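You operate a simulated robot arm through the tools that you are given. There is no shell and no other tool.

The job below is to be done with a simulated robot arm. You get a single attempt, and the scene is never put back.

## Task
Weigh and log the IRON bar from the lab top drawer.
Fine: on the lab scale; zero it first; lay the bar back and close the drawer. Where these are worked on the way, their far stop is far enough and under half their travel is too little: lab top drawer.
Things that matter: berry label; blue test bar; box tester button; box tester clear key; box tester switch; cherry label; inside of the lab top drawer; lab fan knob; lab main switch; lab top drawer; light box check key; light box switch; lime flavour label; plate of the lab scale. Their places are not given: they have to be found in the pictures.

The check looks at the end state, three seconds after you hand in, the way a careful person would. Anything else that was tipped, shoved, dropped, spilled or broken makes it a failure.

## Robot
A 7-joint arm with a three-finger gripper, fixed in place. Base frame: the origin is on the floor under the middle of its stand, x ahead of it, y to its left, z up. Units: m, rad, N and s.
It reaches about 1.342 m from its shoulder. Its first joint turns from -2.897 to 2.897 rad. Payload 2.69 kg.
The tool frame sits at the grasp point between the pads (the TCP): z along the fingers, y along the line on which they close. The tips reach 0.03 m beyond it. The gripper opens to 0.128 m; its body begins 0.117 m behind the TCP.
Orientation is that of the tool frame in the base frame, as [roll, pitch, yaw] about the fixed x, y, z axes, in that order (R = Rz(yaw) Ry(pitch) Rx(roll)). With the fingers straight down and closing along the base's y, the tool's x points along the base's -x, its y along +y and its z along -z.

## Interface
- The arm moves only by the tool step_arm. Its argument "increments" is a list of rows, each a list of 7 numbers: the shift along the base's x, y, z in units of 40 mm (1.0 is 40 mm), then the turn, a rotation vector about the base's x, y, z in units of 8 degrees (1.0 is 8 degrees), then the gripper command, from -1 (shut) to 1 (fully open), values between in proportion. In form: [[dx, dy, dz, ax, ay, az, fingers], ...]. A call has 1 to 20 rows; each row shifts and turns the commanded pose from where the row before left it. A call with a number of a shift or a turn outside -1 to 1 is refused whole. A row lasts 0.2 s, in which the tool goes at most 0.05 m and 0.15 rad; a call with a longer step from one row to the next is refused whole, and so is a gripper value outside its range. Where a pose cannot be reached the arm comes as near as it can. A force on the tool above 40 N (or 10 N above the force at the start of the call, whichever is more), or a blocked arm, ends the call early, and 0.2 s more pass. Each finger travels about 0.127 m/s and halts on what it meets, pressing with about 29 N; the grip force reading is that of the motor and also rises with nothing between the fingers. The clock runs only during rows and for 0.2 s after the last one: add rows that do not move to give the fingers time. It gives the time, the measured TCP pose, the force on the tool (base axes), the opening and the grip force at its end, in the units of the frame above (readings bear some noise), with the torque about the TCP (base axes, N m) and any sound that the robot's microphone picked up.
- Cameras (640 x 400 px; columns grow to the right, rows downward): "scene" is fixed at [0.0397, 0.4854, 1.4731]; the picture's right is [-0.67, -0.74, 0.00], its down [-0.44, 0.40, -0.80] and it looks along [0.60, -0.54, -0.60] (base axes); focal length 314 px, centre (320, 200). "wrist" rides on the gripper at [0.058, 0.054, -0.131] in the tool frame; the picture's right is [-0.68, 0.74, 0.00], its down [-0.62, -0.57, -0.55] and it looks along [-0.40, -0.37, 0.84] (tool axes); focal length 234 px, centre (320, 200).
- grab_frame(camera): a new picture of that camera. No time passes.
- raise_lower(by): moves the trunk up (or, below 0, down) by that many m; the arm rides with it, the base frame stays. It gives what a move gives, with no picture.
- point_at(camera, pixels): there is no depth. For up to 12 entries [column, row, z] of the newest picture of that camera ("zoom" is the newest enlarged one), the place [x, y] in the base frame at which the ray of that pixel passes the height z, good to about 0.002 m, but the place of the scene camera against the robot may be out by one fixed shift of up to 0.025 m in any direction. No time passes.
- enlarge(camera, box): a new picture of the part [left, top, right, bottom] of that camera's present view, enlarged. No time passes.
- sign_off(): hands the job in; it is judged then, once.

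Unless the task says otherwise, let go and move clear before handing in.

The tools are called after "Request:" by a JSON object that holds its "op" and its "data". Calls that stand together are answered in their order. step_arm: Moves the arm, as the interface text tells. Its arguments: {"type":"object","properties":{"increments":{"type":"array","items":{"type":"array","items":{"type":"number"}}}},"required":["increments"]} The other tools are called the same way: raise_lower (by) moves the trunk up or down; grab_frame (camera) takes a picture; point_at (camera, pixels) gives the place at which the rays of pixels pass given heights; enlarge (camera, box) takes an enlarged picture of a part of a camera's view; sign_off () hands the job in.

At the start:

```text
time: 0.0
ee_pos: [0.7256, -0.092, 1.2231]
tool_rot: [3.141, 0.0, 3.141]
contact_force: [-0.6, -0.5, 0.4]
wrist_torque: [0.03, 0.03, 0.04]
width: 0.1279
grasp_force: 0.1
trunk travel left (down, up): [-0.15, 0.2]
```

scene: 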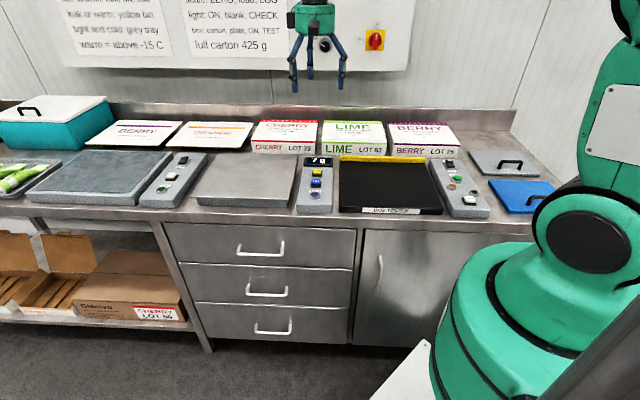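
wrist: 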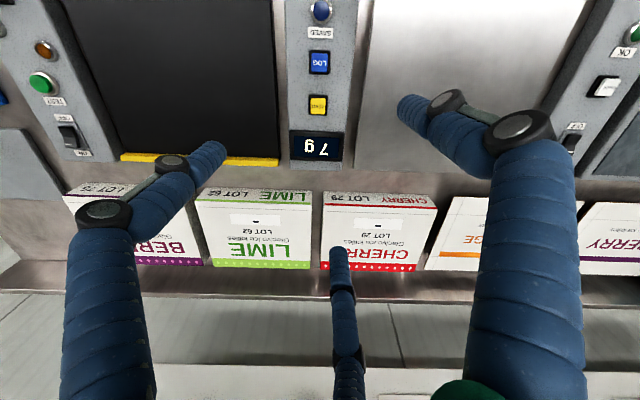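

The scene shows a bench with a scale plate at about (245,180), its panel at (316,180), and three drawers below with the top drawer's handle at about (261,248). I'll enlarge the key regions first to read the labels and the sign.

Request:
{"op": "enlarge", "data": {"camera": "scene", "box": [60, 0, 420, 80]}}

Request:
{"op": "enlarge", "data": {"camera": "scene", "box": [140, 130, 360, 270]}}

Request:
{"op": "enlarge", "data": {"camera": "scene", "box": [280, 130, 560, 250]}}

Request:
{"op": "enlarge", "data": {"camera": "wrist", "box": [240, 0, 400, 180]}}

```text
1.78 times, centred on (240, 40) of scene
```

zoom: 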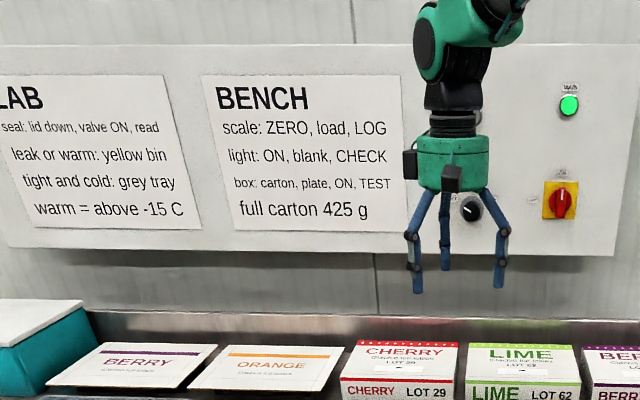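

```text
2.86 times, centred on (250, 200) of scene
```

zoom: 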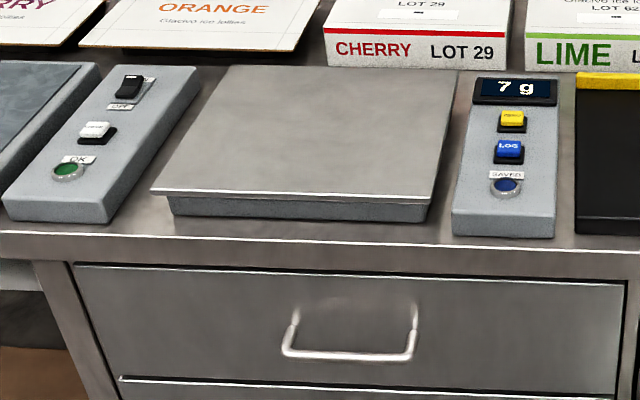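

```text
2.29 times, centred on (420, 190) of scene
```

zoom: 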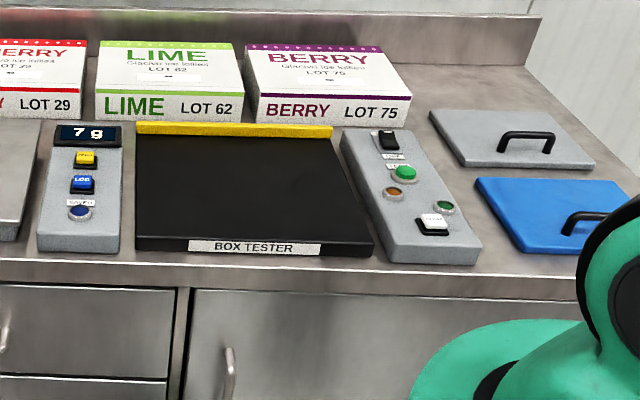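

```text
2.22 times, centred on (320, 90) of wrist
```

zoom: 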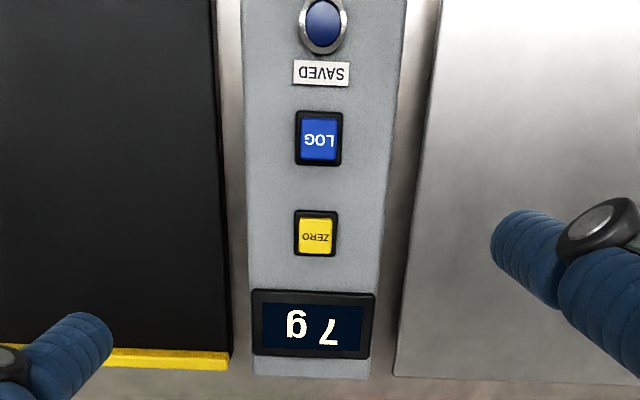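

The display reads 7 g, so it needs zeroing, and the keys run ZERO (yellow), LOG (blue), with a SAVED lamp. The bench looks diagonal in the base frame, so I'll get ray positions for the main features at a few heights from both cameras.

Request:
{"op": "grab_frame", "data": {"camera": "wrist"}}

Request:
{"op": "point_at", "data": {"camera": "wrist", "pixels": [[318, 105, 0.8], [318, 105, 0.9], [318, 105, 1.0], [319, 62, 0.8], [319, 62, 0.9], [319, 62, 1.0], [197, 193, 0.9], [310, 193, 0.9]]}}

Request:
{"op": "point_at", "data": {"camera": "scene", "pixels": [[317, 171, 0.8], [317, 171, 0.9], [317, 171, 1.0], [317, 183, 0.8], [317, 183, 0.9], [317, 183, 1.0], [162, 222, 0.9], [357, 228, 0.9]]}}

```text
taken
```

wrist: 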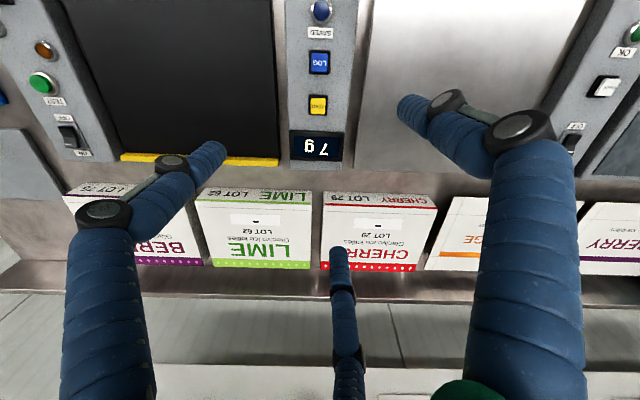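

```text
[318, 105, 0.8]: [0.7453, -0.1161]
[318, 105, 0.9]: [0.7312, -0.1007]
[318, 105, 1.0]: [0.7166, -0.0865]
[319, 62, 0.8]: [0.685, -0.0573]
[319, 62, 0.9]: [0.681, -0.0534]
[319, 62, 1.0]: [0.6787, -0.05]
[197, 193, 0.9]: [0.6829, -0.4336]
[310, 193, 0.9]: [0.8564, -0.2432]
```

```text
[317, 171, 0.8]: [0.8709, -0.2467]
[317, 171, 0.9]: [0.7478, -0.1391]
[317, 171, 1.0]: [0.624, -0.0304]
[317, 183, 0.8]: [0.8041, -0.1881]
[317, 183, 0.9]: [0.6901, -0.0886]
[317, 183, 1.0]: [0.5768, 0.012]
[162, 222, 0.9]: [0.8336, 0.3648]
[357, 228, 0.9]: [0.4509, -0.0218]
```

The ZERO key lies near (0.73,-0.10) with the bench top around z≈0.9, and the bench axis is about 45° off base x. I'll measure the panel, plate and drawer edges to fix the bench orientation.

Request:
{"op": "point_at", "data": {"camera": "wrist", "pixels": [[274, 5, 0.92], [278, 155, 0.92], [120, 157, 0.92], [279, 163, 0.92], [288, 163, 0.92], [343, 167, 0.92], [370, 5, 0.92], [354, 168, 0.92], [20, 262, 0.9], [600, 300, 0.9]]}}

Request:
{"op": "point_at", "data": {"camera": "scene", "pixels": [[0, 203, 0.9], [160, 214, 0.9], [530, 233, 0.9], [165, 222, 0.87], [356, 229, 0.87], [239, 253, 0.8], [283, 256, 0.8], [239, 253, 0.75], [283, 256, 0.75], [190, 297, 0.7], [350, 308, 0.7]]}}

Request:
{"op": "enlarge", "data": {"camera": "scene", "box": [150, 200, 390, 350]}}

```text
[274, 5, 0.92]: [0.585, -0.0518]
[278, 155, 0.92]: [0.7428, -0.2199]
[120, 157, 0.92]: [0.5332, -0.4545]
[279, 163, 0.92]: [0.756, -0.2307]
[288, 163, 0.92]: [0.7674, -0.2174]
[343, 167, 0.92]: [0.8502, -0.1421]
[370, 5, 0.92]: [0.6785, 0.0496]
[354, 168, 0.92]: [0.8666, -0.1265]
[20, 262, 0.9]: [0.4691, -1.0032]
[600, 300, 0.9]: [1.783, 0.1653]
```

```text
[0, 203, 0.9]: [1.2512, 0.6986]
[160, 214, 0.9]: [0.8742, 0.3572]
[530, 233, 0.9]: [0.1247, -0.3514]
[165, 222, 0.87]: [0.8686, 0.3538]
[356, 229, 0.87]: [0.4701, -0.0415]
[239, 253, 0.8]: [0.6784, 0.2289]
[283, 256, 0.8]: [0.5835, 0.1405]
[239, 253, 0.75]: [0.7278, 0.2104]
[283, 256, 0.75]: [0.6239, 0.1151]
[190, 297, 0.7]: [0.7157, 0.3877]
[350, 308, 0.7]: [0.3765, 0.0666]
```

```text
2.67 times, centred on (270, 275) of scene
```

zoom: 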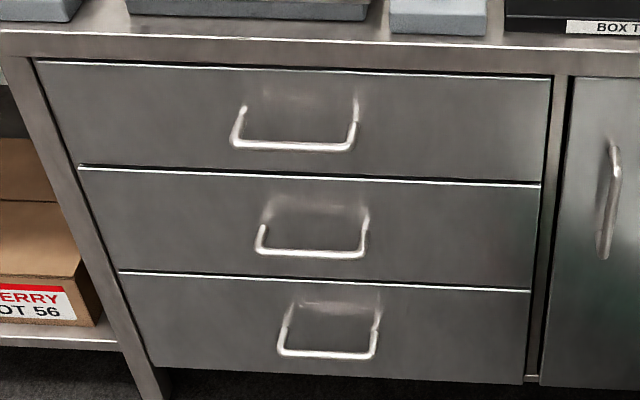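

The bench runs along l≈(0.731,0.682) with its back towards b≈(0.682,-0.731), and the front edge sits about 0.34 m out along b. I'll close the gripper and turn the tool -47° about z to line it up with the bench, to see how the fingertips meet.

Request:
{"op": "step_arm", "data": {"increments": [[0, 0, 0, 0, 0, -0.98, -1], [0, 0, 0, 0, 0, -0.98, -1], [0, 0, 0, 0, 0, -0.98, -1], [0, 0, 0, 0, 0, -0.98, -1], [0, 0, 0, 0, 0, -0.98, -1], [0, 0, 0, 0, 0, -0.975, -1], [0, 0, 0, 0, 0, 0, -1], [0, 0, 0, 0, 0, 0, -1]]}}

Request:
{"op": "grab_frame", "data": {"camera": "wrist"}}

Request:
{"op": "enlarge", "data": {"camera": "scene", "box": [240, 0, 400, 100]}}

```text
time: 1.8
ee_pos: [0.7264, -0.0906, 1.2234]
tool_rot: [3.14, 0.0, 2.321]
contact_force: [0.2, 0.1, -1.0]
wrist_torque: [0.0, 0.02, 0.0]
width: 0.0022
grasp_force: 28.6
trunk travel left (down, up): [-0.15, 0.2]
```

```text
taken
```

wrist: 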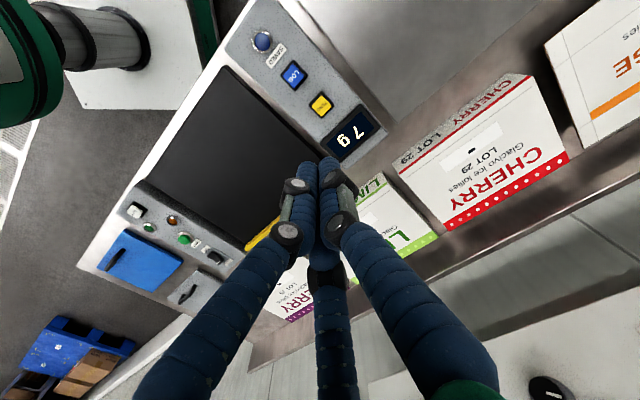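

```text
4.00 times, centred on (320, 50) of scene
```

zoom: 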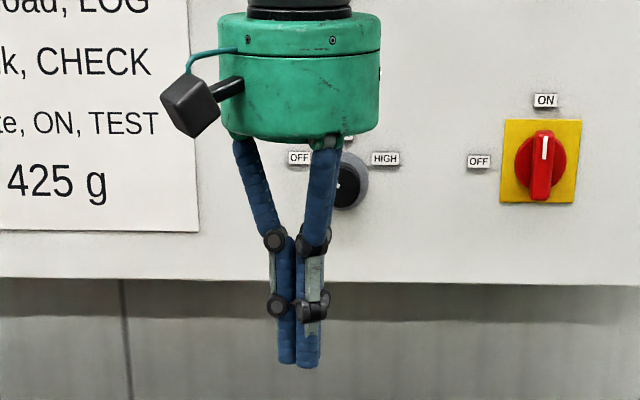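

The main switch points to ON and the closed fingertips form a compact bundle, with ZERO now at (320,105) and LOG at (293,75). I'll triangulate the keys from this second wrist pose.

Request:
{"op": "point_at", "data": {"camera": "wrist", "pixels": [[320, 105, 0.88], [320, 105, 0.9], [320, 105, 0.92], [320, 105, 0.94], [293, 75, 0.9], [293, 75, 0.92], [293, 75, 0.94], [262, 41, 0.92], [224, 67, 0.9], [318, 160, 0.9], [136, 185, 0.9], [247, 245, 0.9]]}}

Request:
{"op": "enlarge", "data": {"camera": "wrist", "box": [220, 10, 400, 170]}}

```text
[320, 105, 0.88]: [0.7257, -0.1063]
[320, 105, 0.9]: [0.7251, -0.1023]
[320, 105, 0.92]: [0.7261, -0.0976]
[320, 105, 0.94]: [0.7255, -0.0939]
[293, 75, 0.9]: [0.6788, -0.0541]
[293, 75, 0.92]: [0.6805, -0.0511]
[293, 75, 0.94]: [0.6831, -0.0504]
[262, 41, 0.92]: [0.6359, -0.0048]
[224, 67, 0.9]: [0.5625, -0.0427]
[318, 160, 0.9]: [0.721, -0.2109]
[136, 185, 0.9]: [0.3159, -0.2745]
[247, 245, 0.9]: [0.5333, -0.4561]
```

```text
2.50 times, centred on (310, 90) of wrist
```

zoom: 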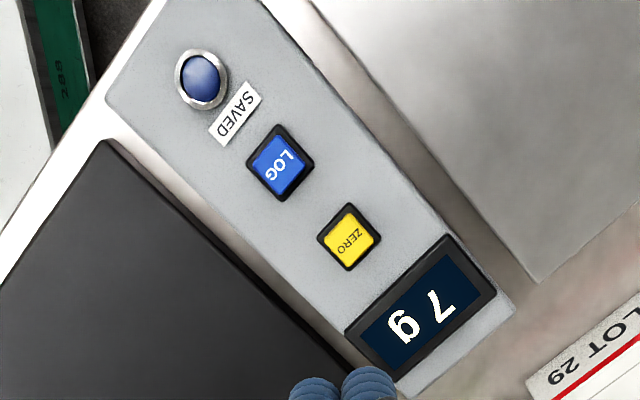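

Both wrist views put ZERO at about (0.7265,-0.097) and LOG at (0.681,-0.0525), with tops near z≈0.92. I'll descend over ZERO to z≈0.98 and look again.

Request:
{"op": "step_arm", "data": {"increments": [[0, -0.14, -1, 0, 0, 0, -1], [0, 0, -1, 0, 0, 0, -1], [0, 0, -1, 0, 0, 0, -1], [0, 0, -1, 0, 0, 0, -1], [0, 0, -1, 0, 0, 0, -1], [0, 0, -0.9, 0, 0, 0, -1], [0, 0, 0, 0, 0, 0, -1]]}}

Request:
{"op": "grab_frame", "data": {"camera": "wrist"}}

Request:
{"op": "enlarge", "data": {"camera": "scene", "box": [240, 100, 400, 200]}}

```text
time: 3.4
ee_pos: [0.7256, -0.0959, 0.9855]
tool_rot: [-3.141, 0.0, 2.32]
contact_force: [1.0, -0.1, -0.2]
wrist_torque: [0.02, 0.04, -0.01]
width: 0.0022
grasp_force: 29.4
trunk travel left (down, up): [-0.15, 0.2]
```

```text
taken
```

wrist: 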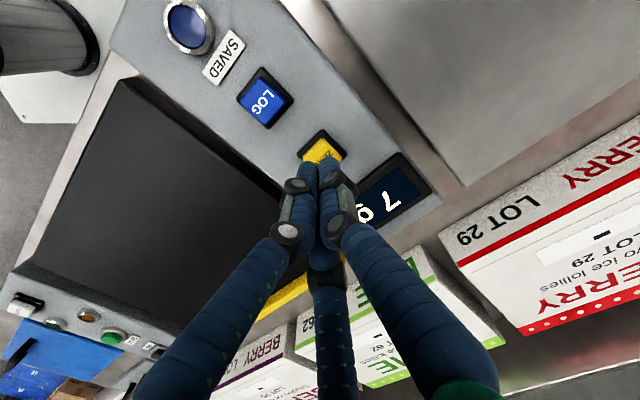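

```text
4.00 times, centred on (320, 150) of scene
```

zoom: 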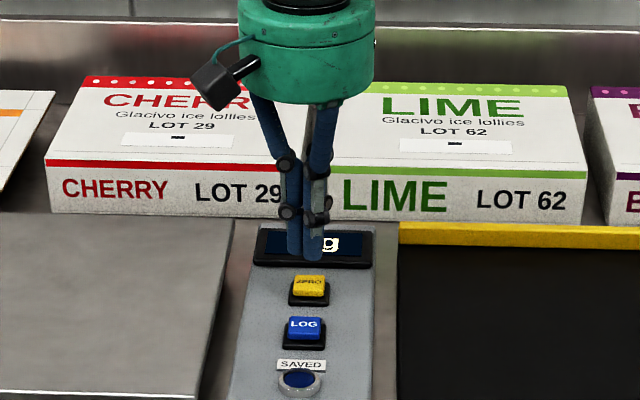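

The tips are just above the yellow key, which peeks out at (322,150) in the wrist view. I'll check the rays of both keys from here.

Request:
{"op": "point_at", "data": {"camera": "wrist", "pixels": [[265, 98, 0.9], [265, 98, 0.91], [265, 98, 0.92], [265, 98, 0.93], [320, 152, 0.9], [320, 152, 0.91], [320, 152, 0.92], [320, 152, 0.93]]}}

```text
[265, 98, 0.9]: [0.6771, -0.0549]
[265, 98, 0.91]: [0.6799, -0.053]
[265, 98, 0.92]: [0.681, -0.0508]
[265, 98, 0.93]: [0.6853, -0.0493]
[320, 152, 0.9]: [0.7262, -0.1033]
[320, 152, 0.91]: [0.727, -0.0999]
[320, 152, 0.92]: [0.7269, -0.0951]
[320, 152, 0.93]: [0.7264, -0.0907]
```

Readings agree that ZERO is right below the TCP with its top near 0.915. I'll lower in small steps and watch the force.

Request:
{"op": "step_arm", "data": {"increments": [[0.03, -0.03, -0.2, 0, 0, 0, -1], [0, 0, -0.2, 0, 0, 0, -1], [0, 0, -0.1, 0, 0, 0, -1], [0, 0, -0.1, 0, 0, 0, -1], [0, 0, -0.1, 0, 0, 0, -1], [0, 0, -0.1, 0, 0, 0, -1], [0, 0, -0.1, 0, 0, 0, -1]]}}

Request:
{"op": "enlarge", "data": {"camera": "scene", "box": [270, 130, 370, 220]}}

```text
time: 5.0
ee_pos: [0.7265, -0.0988, 0.9513]
tool_rot: [3.141, 0.0, 2.322]
contact_force: [-0.8, 1.0, 1.7]
wrist_torque: [0.02, 0.0, 0.02]
width: 0.002
grasp_force: 28.8
trunk travel left (down, up): [-0.15, 0.2]
heard: click
```

```text
4.44 times, centred on (320, 175) of scene
```

zoom: 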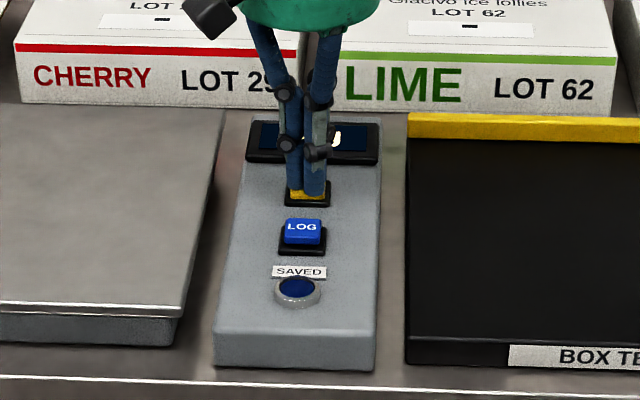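

A click was heard with the key pressed at TCP z≈0.951. I'll lift straight up and read the display.

Request:
{"op": "step_arm", "data": {"increments": [[0, 0, 0.3, 0, 0, 0, -1], [0, 0, 0.8, 0, 0, 0, -1], [0, 0, 1, 0, 0, 0, -1], [0, 0, 1, 0, 0, 0, -1], [0, 0, 1, 0, 0, 0, -1], [0, 0, 0, 0, 0, 0, -1]]}}

Request:
{"op": "enlarge", "data": {"camera": "scene", "box": [270, 130, 370, 220]}}

Request:
{"op": "grab_frame", "data": {"camera": "wrist"}}

```text
time: 6.4
ee_pos: [0.7268, -0.0966, 1.1145]
tool_rot: [-3.141, 0.0, 2.322]
contact_force: [-0.5, 0.0, 0.8]
wrist_torque: [0.0, -0.06, -0.02]
width: 0.0022
grasp_force: 31.3
trunk travel left (down, up): [-0.15, 0.2]
```

```text
4.44 times, centred on (320, 175) of scene
```

zoom: 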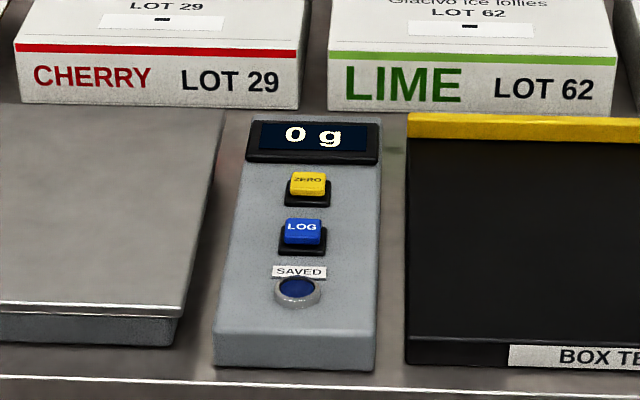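

```text
taken
```

wrist: 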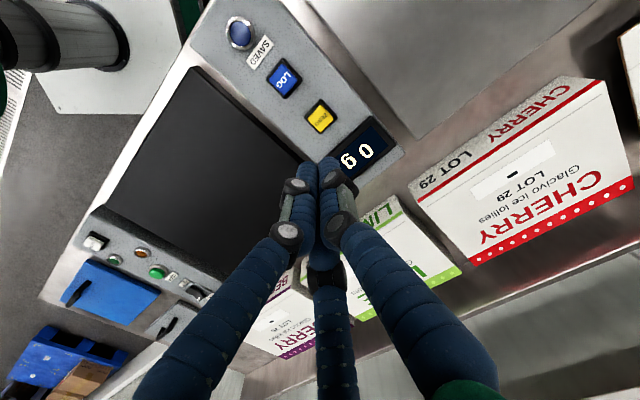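

The display now reads 0 g, so zeroing is done. Next I'll move off the bench to a spot in front of and above the top drawer, turning the tool another -90° so that it closes along the bench depth.

Request:
{"op": "step_arm", "data": {"increments": [[-0.325, 0.744, 0.1, 0, 0, -0.9375, -1], [-0.325, 0.744, 0.1, 0, 0, -0.9375, -1], [-0.325, 0.744, 0.1, 0, 0, -0.9375, -1], [-0.325, 0.744, 0.1, 0, 0, -0.9375, -1], [-0.325, 0.744, 0.1, 0, 0, -0.9375, -1], [-0.325, 0.744, 0, 0, 0, -0.9375, -1], [-0.325, 0.744, 0, 0, 0, -0.9375, -1], [-0.325, 0.744, 0, 0, 0, -0.9375, -1], [-0.325, 0.744, 0, 0, 0, -0.9375, -1], [-0.325, 0.744, 0, 0, 0, -0.9375, -1], [-0.325, 0.744, 0, 0, 0, -0.9375, -1], [-0.325, 0.744, 0, 0, 0, -0.9375, -1], [0, 0, 0, 0, 0, 0, -1]]}}

Request:
{"op": "grab_frame", "data": {"camera": "wrist"}}

Request:
{"op": "grab_frame", "data": {"camera": "scene"}}

```text
time: 9.2
ee_pos: [0.5707, 0.2613, 1.1379]
tool_rot: [-3.142, 0.001, 0.751]
contact_force: [0.0, 0.6, -0.5]
wrist_torque: [-0.05, 0.01, 0.02]
width: 0.0019
grasp_force: 31.4
trunk travel left (down, up): [-0.15, 0.2]
```

```text
taken
```

wrist: 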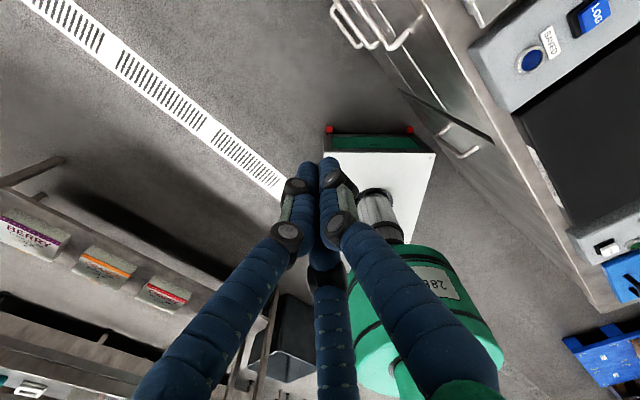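

```text
taken
```

scene: 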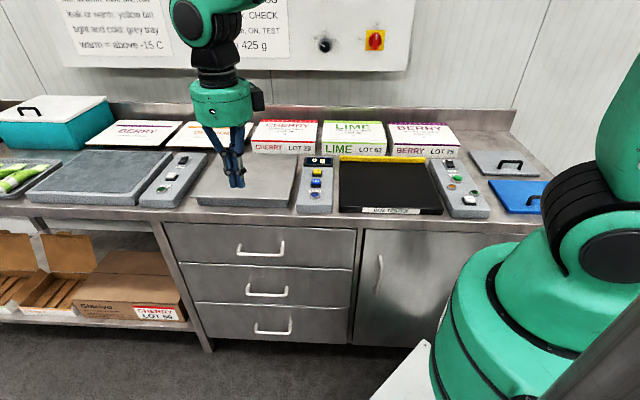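

The top drawer's handle shows at the top of the wrist view around (375,25). I'll tilt the fingers forward by 45° about the bench axis and come lower so the camera sees the drawer front.

Request:
{"op": "step_arm", "data": {"increments": [[-0.2, 0.214, -0.5, -0.685, -0.639, 0, -1], [-0.2, 0.214, -0.5, -0.685, -0.639, 0, -1], [-0.2, 0.214, -0.5, -0.685, -0.639, 0, -1], [-0.2, 0.214, -0.5, -0.685, -0.639, 0, -1], [-0.2, 0.214, -0.5, -0.685, -0.639, 0, -1], [-0.2, 0.214, -0.5, -0.685, -0.639, 0, -1], [0, 0, 0, 0, 0, 0, -1]]}}

Request:
{"op": "grab_frame", "data": {"camera": "wrist"}}

Request:
{"op": "grab_frame", "data": {"camera": "scene"}}

```text
time: 10.8
ee_pos: [0.5619, 0.2653, 1.1277]
tool_rot: [2.989, 0.001, 0.761]
contact_force: [-0.4, -0.7, 0.4]
wrist_torque: [-0.01, -0.03, 0.02]
width: 0.0021
grasp_force: 31.2
out of reach, approached as far as the arm can: row 1, 2, 3, 4, 5, 6
trunk travel left (down, up): [-0.15, 0.2]
```

```text
taken
```

wrist: 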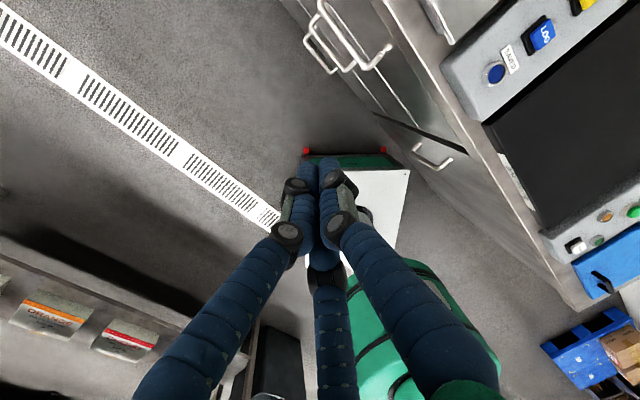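

```text
taken
```

scene: 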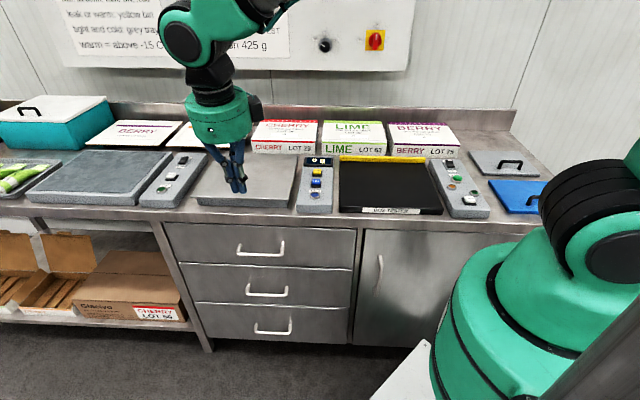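

The tilt stopped at about 9° (roll 2.989), probably because the last wrist joint is near its limit in this yaw. I'll send a still row to see what the commanded pose holds.

Request:
{"op": "step_arm", "data": {"increments": [[0, 0, 0, 0, 0, 0, -1], [0, 0, 0.25, 0, 0, 0, -1]]}}

```text
time: 11.4
ee_pos: [0.5613, 0.2647, 1.137]
tool_rot: [2.988, 0.003, 0.763]
contact_force: [0.2, 0.0, -0.3]
wrist_torque: [0.01, 0.02, -0.01]
width: 0.0021
grasp_force: 31.1
trunk travel left (down, up): [-0.15, 0.2]
```

The commanded pose follows the pose actually reached. I'll undo the tilt and turn +180° about z, which should bring that joint back near its middle.

Request:
{"op": "step_arm", "data": {"increments": [[0, 0, 0, 0.4, 0.375, 0, -1], [0, 0, 0, 0.4, 0.375, 0, -1], [0, 0, 0, 0, 0, 1, -1], [0, 0, 0, 0, 0, 1, -1], [0, 0, 0, 0, 0, 1, -1], [0, 0, 0, 0, 0, 1, -1], [0, 0, 0, 0, 0, 1, -1], [0, 0, 0, 0, 0, 1, -1], [0, 0, 0, 0, 0, 1, -1], [0, 0, 0, 0, 0, 1, -1], [0, 0, 0, 0, 0, 1, -1], [0, 0, 0, 0, 0, 1, -1], [0, 0, 0, 0, 0, 1, -1], [0, 0, 0, 0, 0, 1, -1], [0, 0, 0, 0, 0, 1, -1], [0, 0, 0, 0, 0, 1, -1], [0, 0, 0, 0, 0, 1, -1], [0, 0, 0, 0, 0, 1, -1], [0, 0, 0, 0, 0, 1, -1], [0, 0, 0, 0, 0, 1, -1]]}}

Request:
{"op": "step_arm", "data": {"increments": [[0, 0, 0, 0, 0, 1, -1], [0, 0, 0, 0, 0, 1, -1], [0, 0, 0, 0, 0, 1, -1], [0, 0, 0, 0, 0, 1, -1], [0, 0, 0, 0, 0, 0.5, -1], [0, 0, 0, 0, 0, 0, -1]]}}

Request:
{"op": "grab_frame", "data": {"camera": "wrist"}}

```text
time: 15.6
ee_pos: [0.5633, 0.265, 1.1365]
tool_rot: [3.141, -0.001, -3.004]
contact_force: [0.1, 0.4, 0.2]
wrist_torque: [0.01, -0.03, -0.01]
width: 0.0021
grasp_force: 31.6
trunk travel left (down, up): [-0.15, 0.2]
```

```text
time: 17.0
ee_pos: [0.5622, 0.265, 1.1354]
tool_rot: [-3.141, -0.001, -2.379]
contact_force: [-0.1, 0.2, 0.3]
wrist_torque: [0.0, -0.01, 0.01]
width: 0.0021
grasp_force: 31.7
trunk travel left (down, up): [-0.15, 0.2]
```

```text
taken
```

wrist: 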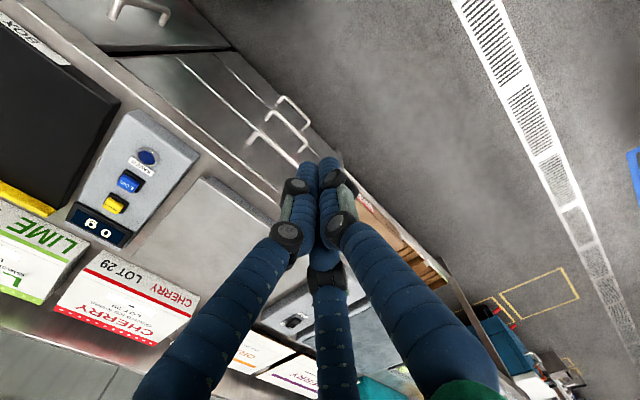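

Now the wrist view shows the bench edge and the handles around (250-310,95-160). I'll enlarge to identify the top drawer's handle.

Request:
{"op": "enlarge", "data": {"camera": "wrist", "box": [180, 50, 340, 190]}}

```text
2.86 times, centred on (260, 120) of wrist
```

zoom: 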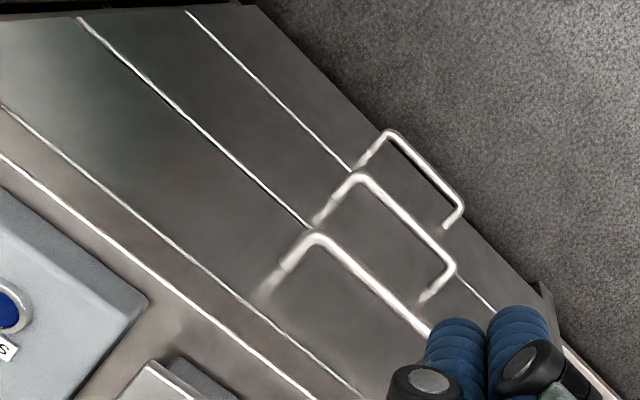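

The top handle's bar runs from zoom (318,238) towards (430,330), with its post meeting the front at (265,285). I'll get rays for these and for the bench front edge.

Request:
{"op": "point_at", "data": {"camera": "zoom", "pixels": [[318, 238, 0.75], [318, 238, 0.78], [318, 238, 0.81], [425, 325, 0.75], [425, 325, 0.78], [425, 325, 0.81], [265, 285, 0.78], [265, 285, 0.81], [0, 157, 0.9], [300, 385, 0.9], [0, 105, 0.86], [300, 345, 0.86]]}}

```text
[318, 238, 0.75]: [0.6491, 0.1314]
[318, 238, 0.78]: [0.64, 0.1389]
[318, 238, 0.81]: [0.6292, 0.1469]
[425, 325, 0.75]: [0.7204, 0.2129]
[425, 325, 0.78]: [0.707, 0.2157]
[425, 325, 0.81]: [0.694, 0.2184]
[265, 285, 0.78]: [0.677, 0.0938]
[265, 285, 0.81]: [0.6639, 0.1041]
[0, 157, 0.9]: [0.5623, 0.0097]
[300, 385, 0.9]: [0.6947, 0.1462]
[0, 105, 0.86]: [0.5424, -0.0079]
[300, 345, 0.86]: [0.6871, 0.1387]
```

The front edge is near b≈0.37 and the handle corner near l≈0.56, b≈0.33. I'll tilt the fingers 45° forward in this new yaw and drop a little for a second sighting.

Request:
{"op": "step_arm", "data": {"increments": [[-0.1, 0.11, -0.4, -0.685, -0.639, 0, -1], [-0.1, 0.11, -0.4, -0.685, -0.639, 0, -1], [-0.1, 0.11, -0.4, -0.685, -0.639, 0, -1], [-0.1, 0.11, -0.4, -0.685, -0.639, 0, -1], [-0.1, 0.11, -0.4, -0.685, -0.639, 0, -1], [-0.1, 0.11, -0.4, -0.685, -0.639, 0, -1], [0, 0, 0, 0, 0, 0, -1]]}}

Request:
{"op": "grab_frame", "data": {"camera": "wrist"}}

Request:
{"op": "grab_frame", "data": {"camera": "scene"}}

```text
time: 18.6
ee_pos: [0.5392, 0.2911, 1.0414]
tool_rot: [-2.356, -0.009, -2.381]
contact_force: [0.5, -0.1, -0.6]
wrist_torque: [-0.08, -0.05, 0.01]
width: 0.0021
grasp_force: 31.8
trunk travel left (down, up): [-0.15, 0.2]
```

```text
taken
```

wrist: 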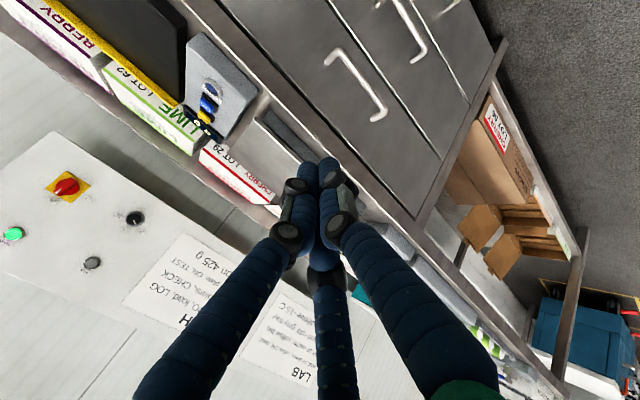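

```text
taken
```

scene: 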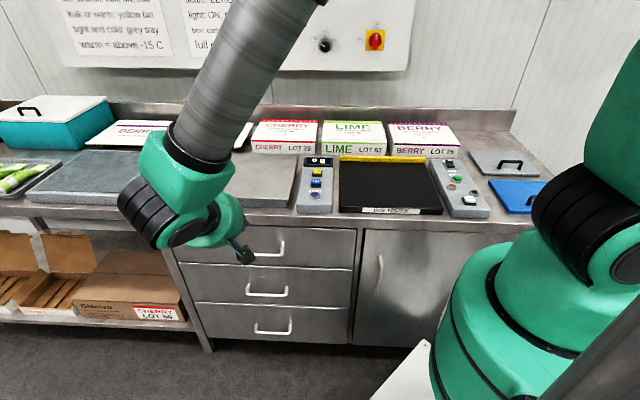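

The tilt works in this yaw, and the top drawer's handle is plain at (330-385,50-120). I'll enlarge it to get precise pixels.

Request:
{"op": "enlarge", "data": {"camera": "wrist", "box": [270, 20, 430, 140]}}

```text
3.33 times, centred on (350, 80) of wrist
```

zoom: 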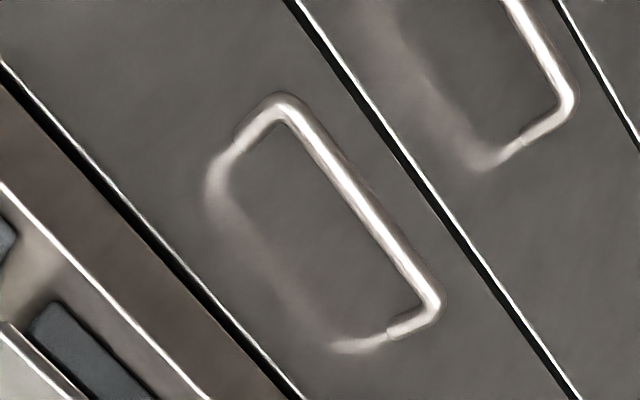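

The bar's corners are at zoom (281,103) and (431,300), with posts meeting the front at about (237,145) and (390,332). I'll take rays for these.

Request:
{"op": "point_at", "data": {"camera": "zoom", "pixels": [[281, 105, 0.7], [281, 105, 0.75], [281, 105, 0.8], [431, 298, 0.7], [431, 298, 0.75], [431, 298, 0.8], [237, 145, 0.8], [390, 332, 0.8], [0, 65, 0.86], [300, 398, 0.86], [290, 0, 0.72], [575, 398, 0.72]]}}

```text
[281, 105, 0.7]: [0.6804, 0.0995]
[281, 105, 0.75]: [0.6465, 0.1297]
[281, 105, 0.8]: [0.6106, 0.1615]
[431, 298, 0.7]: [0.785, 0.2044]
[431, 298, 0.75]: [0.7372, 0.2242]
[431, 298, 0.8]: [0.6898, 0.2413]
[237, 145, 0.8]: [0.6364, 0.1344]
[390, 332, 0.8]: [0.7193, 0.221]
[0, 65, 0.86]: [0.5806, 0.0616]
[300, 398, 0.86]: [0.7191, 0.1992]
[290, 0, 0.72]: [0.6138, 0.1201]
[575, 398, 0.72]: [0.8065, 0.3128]
```

The two wrist sightings agree on the low-l corner at about (0.649,0.130,0.748). I'll pin down the bench's angle better using long edges in the scene view.

Request:
{"op": "enlarge", "data": {"camera": "scene", "box": [260, 180, 420, 280]}}

Request:
{"op": "point_at", "data": {"camera": "wrist", "pixels": [[225, 3, 0.86], [410, 210, 0.86], [190, 0, 0.9], [370, 205, 0.9], [265, 118, 0.92]]}}

Request:
{"op": "enlarge", "data": {"camera": "wrist", "box": [160, 0, 480, 240]}}

```text
4.00 times, centred on (340, 230) of scene
```

zoom: 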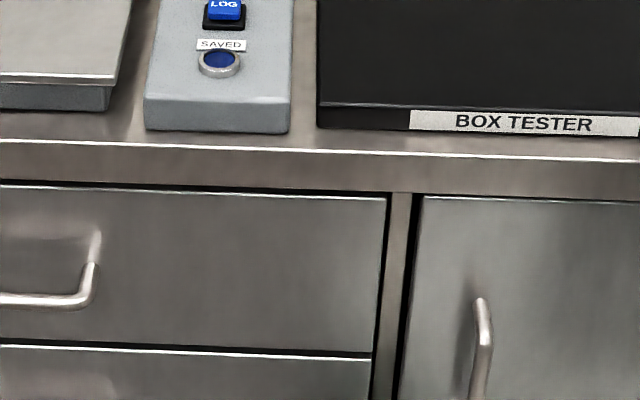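

```text
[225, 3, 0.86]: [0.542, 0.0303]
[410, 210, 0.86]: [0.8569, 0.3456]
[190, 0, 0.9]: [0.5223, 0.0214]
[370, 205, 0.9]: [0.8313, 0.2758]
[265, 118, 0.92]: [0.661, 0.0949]
```

```text
1.67 times, centred on (320, 120) of wrist
```

zoom: 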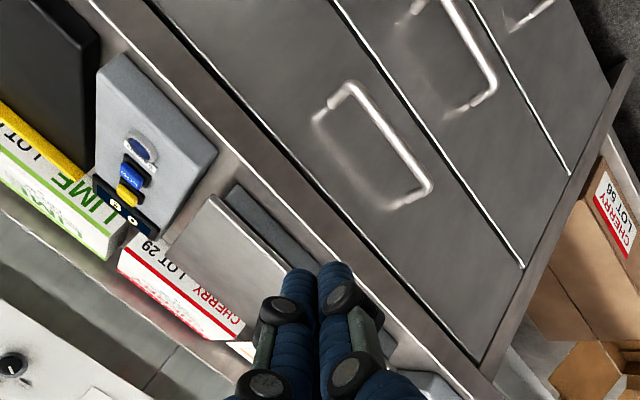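

I'll use long straight lines in this enlarged wrist view: the gap above the top drawer, and the seam below it.

Request:
{"op": "point_at", "data": {"camera": "zoom", "pixels": [[152, 5, 0.84], [474, 353, 0.84], [338, 5, 0.7], [522, 265, 0.7], [95, 10, 0.9], [330, 258, 0.9], [478, 5, 0.58], [568, 172, 0.58], [325, 103, 0.76], [407, 205, 0.76], [98, 62, 0.91], [105, 0, 0.9]]}}

```text
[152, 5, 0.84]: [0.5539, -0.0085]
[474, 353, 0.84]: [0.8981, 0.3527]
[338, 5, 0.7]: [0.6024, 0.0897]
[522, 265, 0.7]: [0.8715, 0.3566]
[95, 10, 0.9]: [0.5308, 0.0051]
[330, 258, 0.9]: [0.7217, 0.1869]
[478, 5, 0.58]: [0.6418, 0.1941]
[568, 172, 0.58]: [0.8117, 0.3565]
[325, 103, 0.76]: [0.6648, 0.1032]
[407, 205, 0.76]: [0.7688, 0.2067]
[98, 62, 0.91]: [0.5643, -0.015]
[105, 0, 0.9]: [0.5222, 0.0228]
```

The bench angle averages ≈44.5°, and the handle bar centre comes out near l≈0.618, b≈0.36, z≈0.748, standing about 4 cm off the front. I'll level the fingers further to ~15° below horizontal, descend in front of the handle and part-open the gripper.

Request:
{"op": "step_arm", "data": {"increments": [[0.13, 0, -0.9, -0.334, -0.329, 0, 0.1], [0.13, 0, -0.9, -0.334, -0.329, 0, 0.1], [0.13, 0, -0.9, -0.334, -0.329, 0, 0.1], [0.13, 0, -0.9, -0.334, -0.329, 0, 0.1], [0.13, 0, -0.9, -0.334, -0.329, 0, 0.1], [0.13, 0, -0.9, -0.334, -0.329, 0, 0.1], [0.13, 0, -0.9, -0.334, -0.329, 0, 0.1], [0.13, 0, -0.9, -0.334, -0.329, 0, 0.1], [0, 0, 0, 0, 0, 0, 0.1]]}}

Request:
{"op": "grab_frame", "data": {"camera": "wrist"}}

Request:
{"op": "grab_frame", "data": {"camera": "scene"}}

```text
time: 20.6
ee_pos: [0.5822, 0.2911, 0.7515]
tool_rot: [-1.832, 0.002, -2.385]
contact_force: [0.2, -0.5, 0.4]
wrist_torque: [-0.05, 0.0, -0.02]
width: 0.0701
grasp_force: 0.1
trunk travel left (down, up): [-0.15, 0.2]
```

```text
taken
```

wrist: 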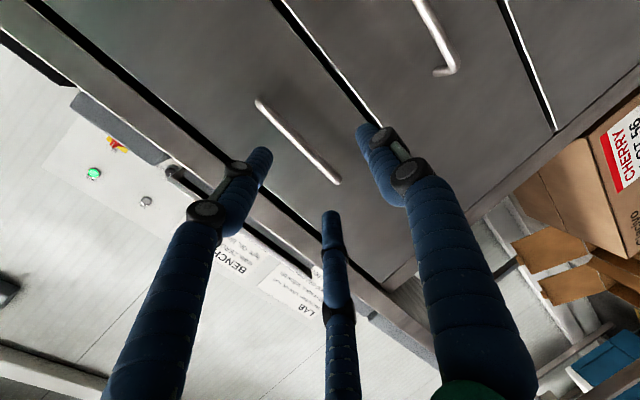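

```text
taken
```

scene: 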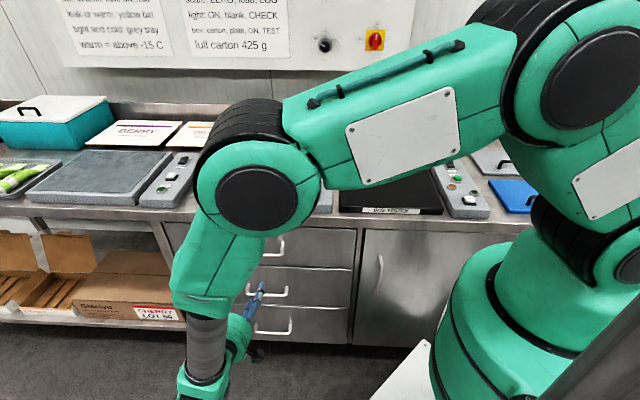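

The gripper is level with the handle, whose bar shows from (258,103) to (338,183), and the elbow stays clear above. I'll sight the bar from this third pose to fix its position.

Request:
{"op": "enlarge", "data": {"camera": "wrist", "box": [220, 70, 380, 210]}}

Request:
{"op": "point_at", "data": {"camera": "wrist", "pixels": [[260, 105, 0.74], [260, 105, 0.75], [260, 105, 0.76], [336, 181, 0.74], [336, 181, 0.75], [336, 181, 0.76], [298, 143, 0.75]]}}

```text
2.86 times, centred on (300, 140) of wrist
```

zoom: 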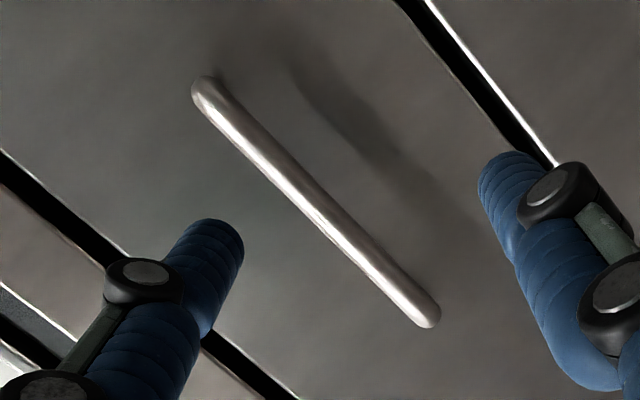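

```text
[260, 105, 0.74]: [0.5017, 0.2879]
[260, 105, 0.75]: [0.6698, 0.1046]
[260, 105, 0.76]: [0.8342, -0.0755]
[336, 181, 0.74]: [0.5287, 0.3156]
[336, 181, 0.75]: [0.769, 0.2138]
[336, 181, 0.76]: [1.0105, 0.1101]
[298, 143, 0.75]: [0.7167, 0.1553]
```

The near-horizontal rays pin the bar at z≈0.749, with its middle at l≈0.62, right on line with the TCP. I'll advance along b with a smaller opening, slowing near the front.

Request:
{"op": "step_arm", "data": {"increments": [[0.613, -0.624, -0.06, 0, 0, 0, -0.2], [0.613, -0.624, 0, 0, 0, 0, -0.2], [0.613, -0.624, 0, 0, 0, 0, -0.2], [0.175, -0.178, 0, 0, 0, 0, -0.2], [0.175, -0.178, 0, 0, 0, 0, -0.2], [0.175, -0.178, 0, 0, 0, 0, -0.2], [0, 0, 0, 0, 0, 0, -0.2]]}}

Request:
{"op": "grab_frame", "data": {"camera": "wrist"}}

Request:
{"op": "grab_frame", "data": {"camera": "scene"}}

```text
time: 22.2
ee_pos: [0.6752, 0.1955, 0.7503]
tool_rot: [-1.832, 0.002, -2.385]
contact_force: [0.6, -0.4, 1.2]
wrist_torque: [-0.13, 0.0, 0.02]
width: 0.0516
grasp_force: 0.3
trunk travel left (down, up): [-0.15, 0.2]
```

```text
taken
```

wrist: 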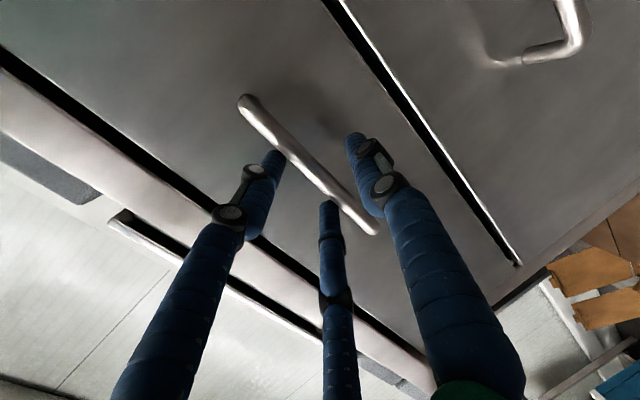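

```text
taken
```

scene: 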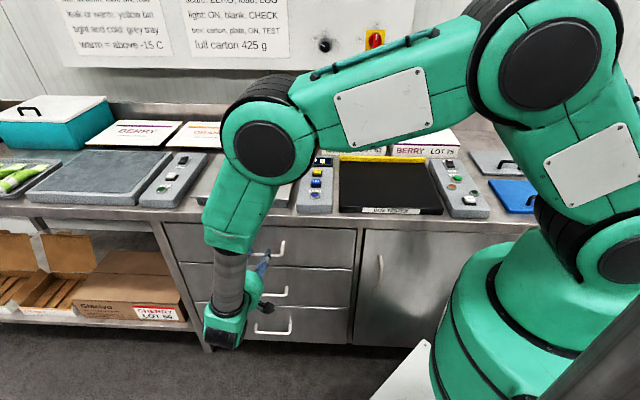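

The bar now passes between the thumb (right) and the two fingers, slightly ahead of the TCP. I'll go 8 mm further and close on it.

Request:
{"op": "step_arm", "data": {"increments": [[0.14, -0.143, 0, 0, 0, 0, -0.2], [0, 0, 0, 0, 0, 0, -0.6], [0, 0, 0, 0, 0, 0, -1], [0, 0, 0, 0, 0, 0, -1], [0, 0, 0, 0, 0, 0, -1]]}}

Request:
{"op": "grab_frame", "data": {"camera": "wrist"}}

```text
time: 23.1
ee_pos: [0.6812, 0.189, 0.7533]
tool_rot: [-1.826, 0.004, -2.388]
contact_force: [-6.1, -7.8, 17.1]
wrist_torque: [-0.83, 0.42, -0.25]
width: 0.0223
grasp_force: 44.3
trunk travel left (down, up): [-0.15, 0.2]
stopped in row 4: the force on the tool passed its limit at 44 N (the readings are from after the stop); the commanded pose is now the measured one
```

```text
taken
```

wrist: 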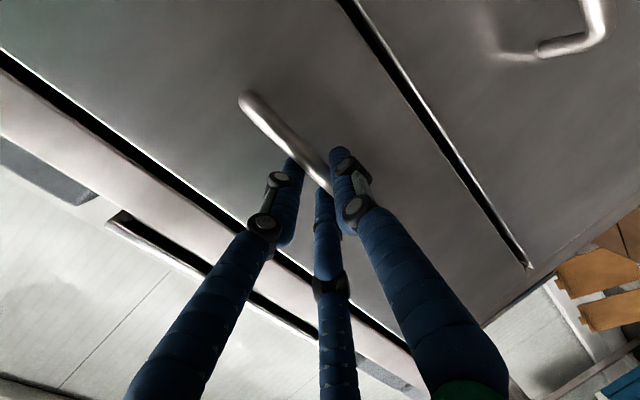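

The upper fingers touched first and push down on the bar (tool force +17 N in z, width 0.022), so the bar sits a bit above the TCP line. I'll ease the tool upward in small steps while closed to balance the grip.

Request:
{"op": "step_arm", "data": {"increments": [[0, 0, 0.07, 0, 0, 0, -0.7], [0, 0, 0.07, 0, 0, 0, -0.8], [0, 0, 0, 0, 0, 0, -0.9], [0, 0, 0, 0, 0, 0, -1]]}}

Request:
{"op": "enlarge", "data": {"camera": "wrist", "box": [220, 70, 400, 210]}}

```text
time: 24.1
ee_pos: [0.6802, 0.1894, 0.7545]
tool_rot: [-1.834, -0.001, -2.382]
contact_force: [5.7, 7.4, -17.2]
wrist_torque: [0.05, 0.27, 0.47]
width: 0.0223
grasp_force: 45.1
trunk travel left (down, up): [-0.15, 0.2]
stopped in row 4: the force on the tool passed its limit at 41 N (the readings are from after the stop); the commanded pose is now the measured one
```

```text
2.86 times, centred on (310, 140) of wrist
```

zoom: 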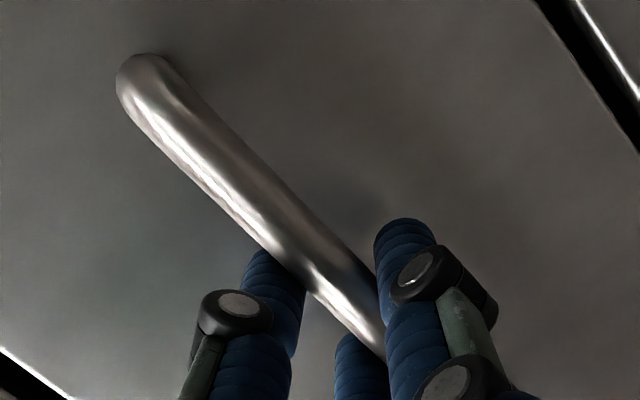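

The bar is held either way (width steady at 0.022) and the force just flips with a millimetre of height, so it's gripped. I'll try a gentle pull along -b with a softer closing command.

Request:
{"op": "step_arm", "data": {"increments": [[0, 0, -0.015, 0, 0, 0, -0.8], [-0.088, 0.089, 0, 0, 0, 0, -0.8], [-0.088, 0.089, 0, 0, 0, 0, -0.8], [-0.175, 0.178, 0, 0, 0, 0, -0.8], [-0.175, 0.178, 0, 0, 0, 0, -0.8]]}}

Request:
{"op": "grab_frame", "data": {"camera": "wrist"}}

Request:
{"op": "grab_frame", "data": {"camera": "scene"}}

```text
time: 25.3
ee_pos: [0.6596, 0.2108, 0.7537]
tool_rot: [-1.834, -0.001, -2.384]
contact_force: [9.2, 10.8, -23.0]
wrist_torque: [0.07, 0.34, 0.97]
width: 0.0222
grasp_force: 45.0
trunk travel left (down, up): [-0.15, 0.2]
```

```text
taken
```

wrist: 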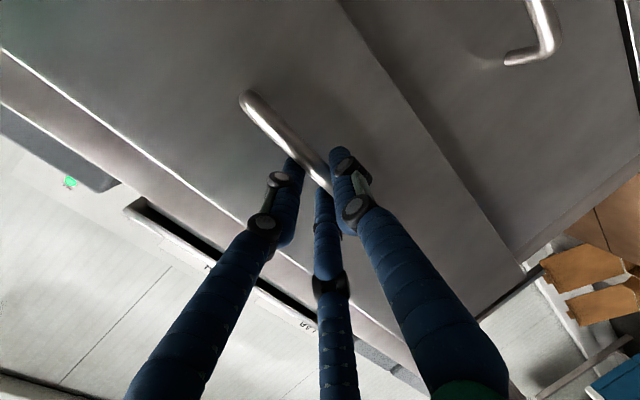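

```text
taken
```

scene: 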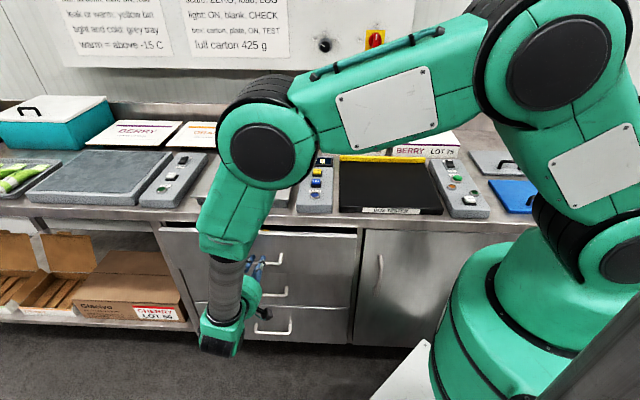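

The drawer is coming out with the gripper (about 3 cm so far). I'll lower a hair to balance and keep pulling.

Request:
{"op": "step_arm", "data": {"increments": [[-0.35, 0.357, -0.015, 0, 0, 0, -0.8], [-0.35, 0.357, -0.01, 0, 0, 0, -0.8], [-0.35, 0.357, 0, 0, 0, 0, -0.8], [-0.35, 0.357, 0, 0, 0, 0, -0.8], [-0.35, 0.357, 0, 0, 0, 0, -0.8], [-0.35, 0.357, 0, 0, 0, 0, -0.8]]}}

Request:
{"op": "grab_frame", "data": {"camera": "scene"}}

```text
time: 26.7
ee_pos: [0.5757, 0.2955, 0.7534]
tool_rot: [-1.829, -0.001, -2.385]
contact_force: [-14.4, -13.6, 3.6]
wrist_torque: [-0.62, 0.39, 0.53]
width: 0.022
grasp_force: 45.1
trunk travel left (down, up): [-0.15, 0.2]
```

```text
taken
```

scene: 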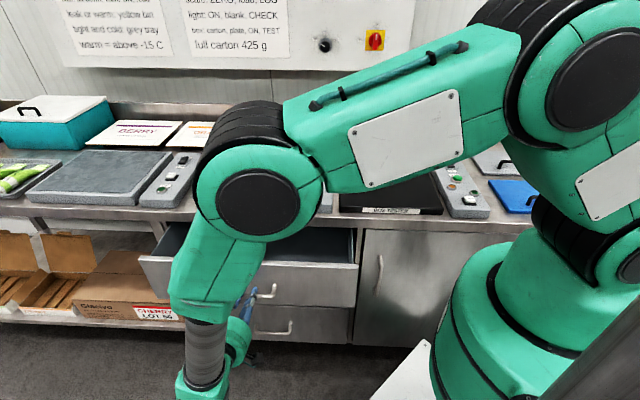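

The drawer is out about 15 cm, with a sideways load of ~20 N telling me my pull direction leans slightly to +l. I'll correct the direction and keep pulling.

Request:
{"op": "step_arm", "data": {"increments": [[-0.41, 0.3, 0, 0, 0, 0, -0.8], [-0.36, 0.347, 0, 0, 0, 0, -0.8], [-0.36, 0.347, 0, 0, 0, 0, -0.8], [-0.36, 0.347, 0, 0, 0, 0, -0.8]]}}

Request:
{"op": "grab_frame", "data": {"camera": "scene"}}

Request:
{"op": "grab_frame", "data": {"camera": "wrist"}}

```text
time: 27.7
ee_pos: [0.5176, 0.3513, 0.7536]
tool_rot: [-1.834, -0.001, -2.383]
contact_force: [12.1, 12.8, -24.0]
wrist_torque: [0.26, 0.18, 1.61]
width: 0.0225
grasp_force: 45.1
trunk travel left (down, up): [-0.15, 0.2]
```

```text
taken
```

scene: 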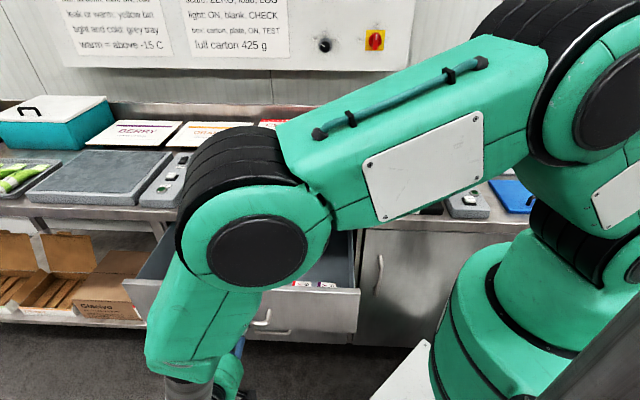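

```text
taken
```

wrist: 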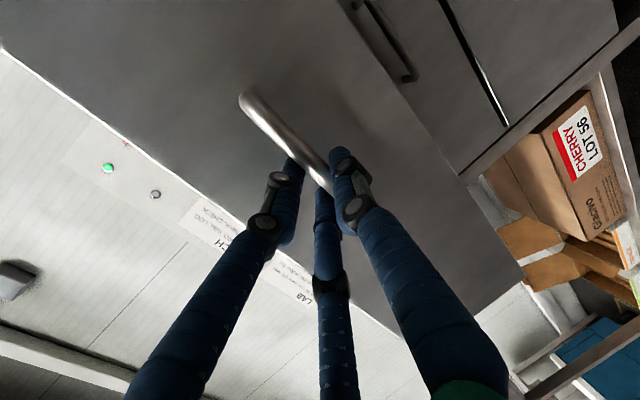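

Drawer is out about 23 cm along exactly 45°, and labels are visible inside at (315,285). I'll keep pulling towards its far stop.

Request:
{"op": "step_arm", "data": {"increments": [[-0.354, 0.354, -0.01, 0, 0, 0, -0.8], [-0.354, 0.354, 0, 0, 0, 0, -0.8], [-0.354, 0.354, 0, 0, 0, 0, -0.8], [-0.354, 0.354, 0, 0, 0, 0, -0.8], [-0.354, 0.354, 0, 0, 0, 0, -0.8]]}}

Request:
{"op": "grab_frame", "data": {"camera": "scene"}}

```text
time: 28.6
ee_pos: [0.4697, 0.3998, 0.7534]
tool_rot: [-1.834, 0.002, -2.381]
contact_force: [5.4, 3.7, -10.3]
wrist_torque: [0.04, 0.29, 1.7]
width: 0.0225
grasp_force: 45.0
trunk travel left (down, up): [-0.15, 0.2]
stopped in row 4: the force on the tool passed its limit at 41 N (the readings are from after the stop); the commanded pose is now the measured one
```

```text
taken
```

scene: 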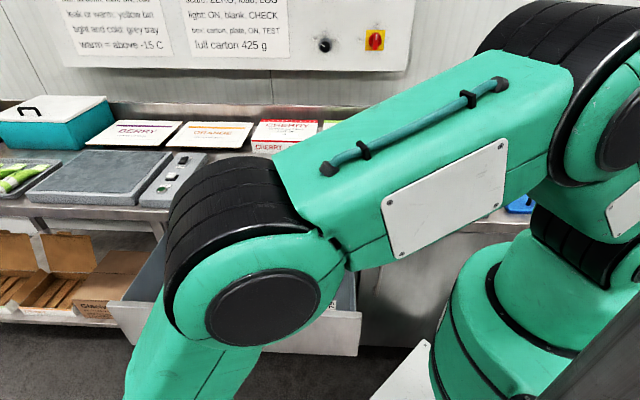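

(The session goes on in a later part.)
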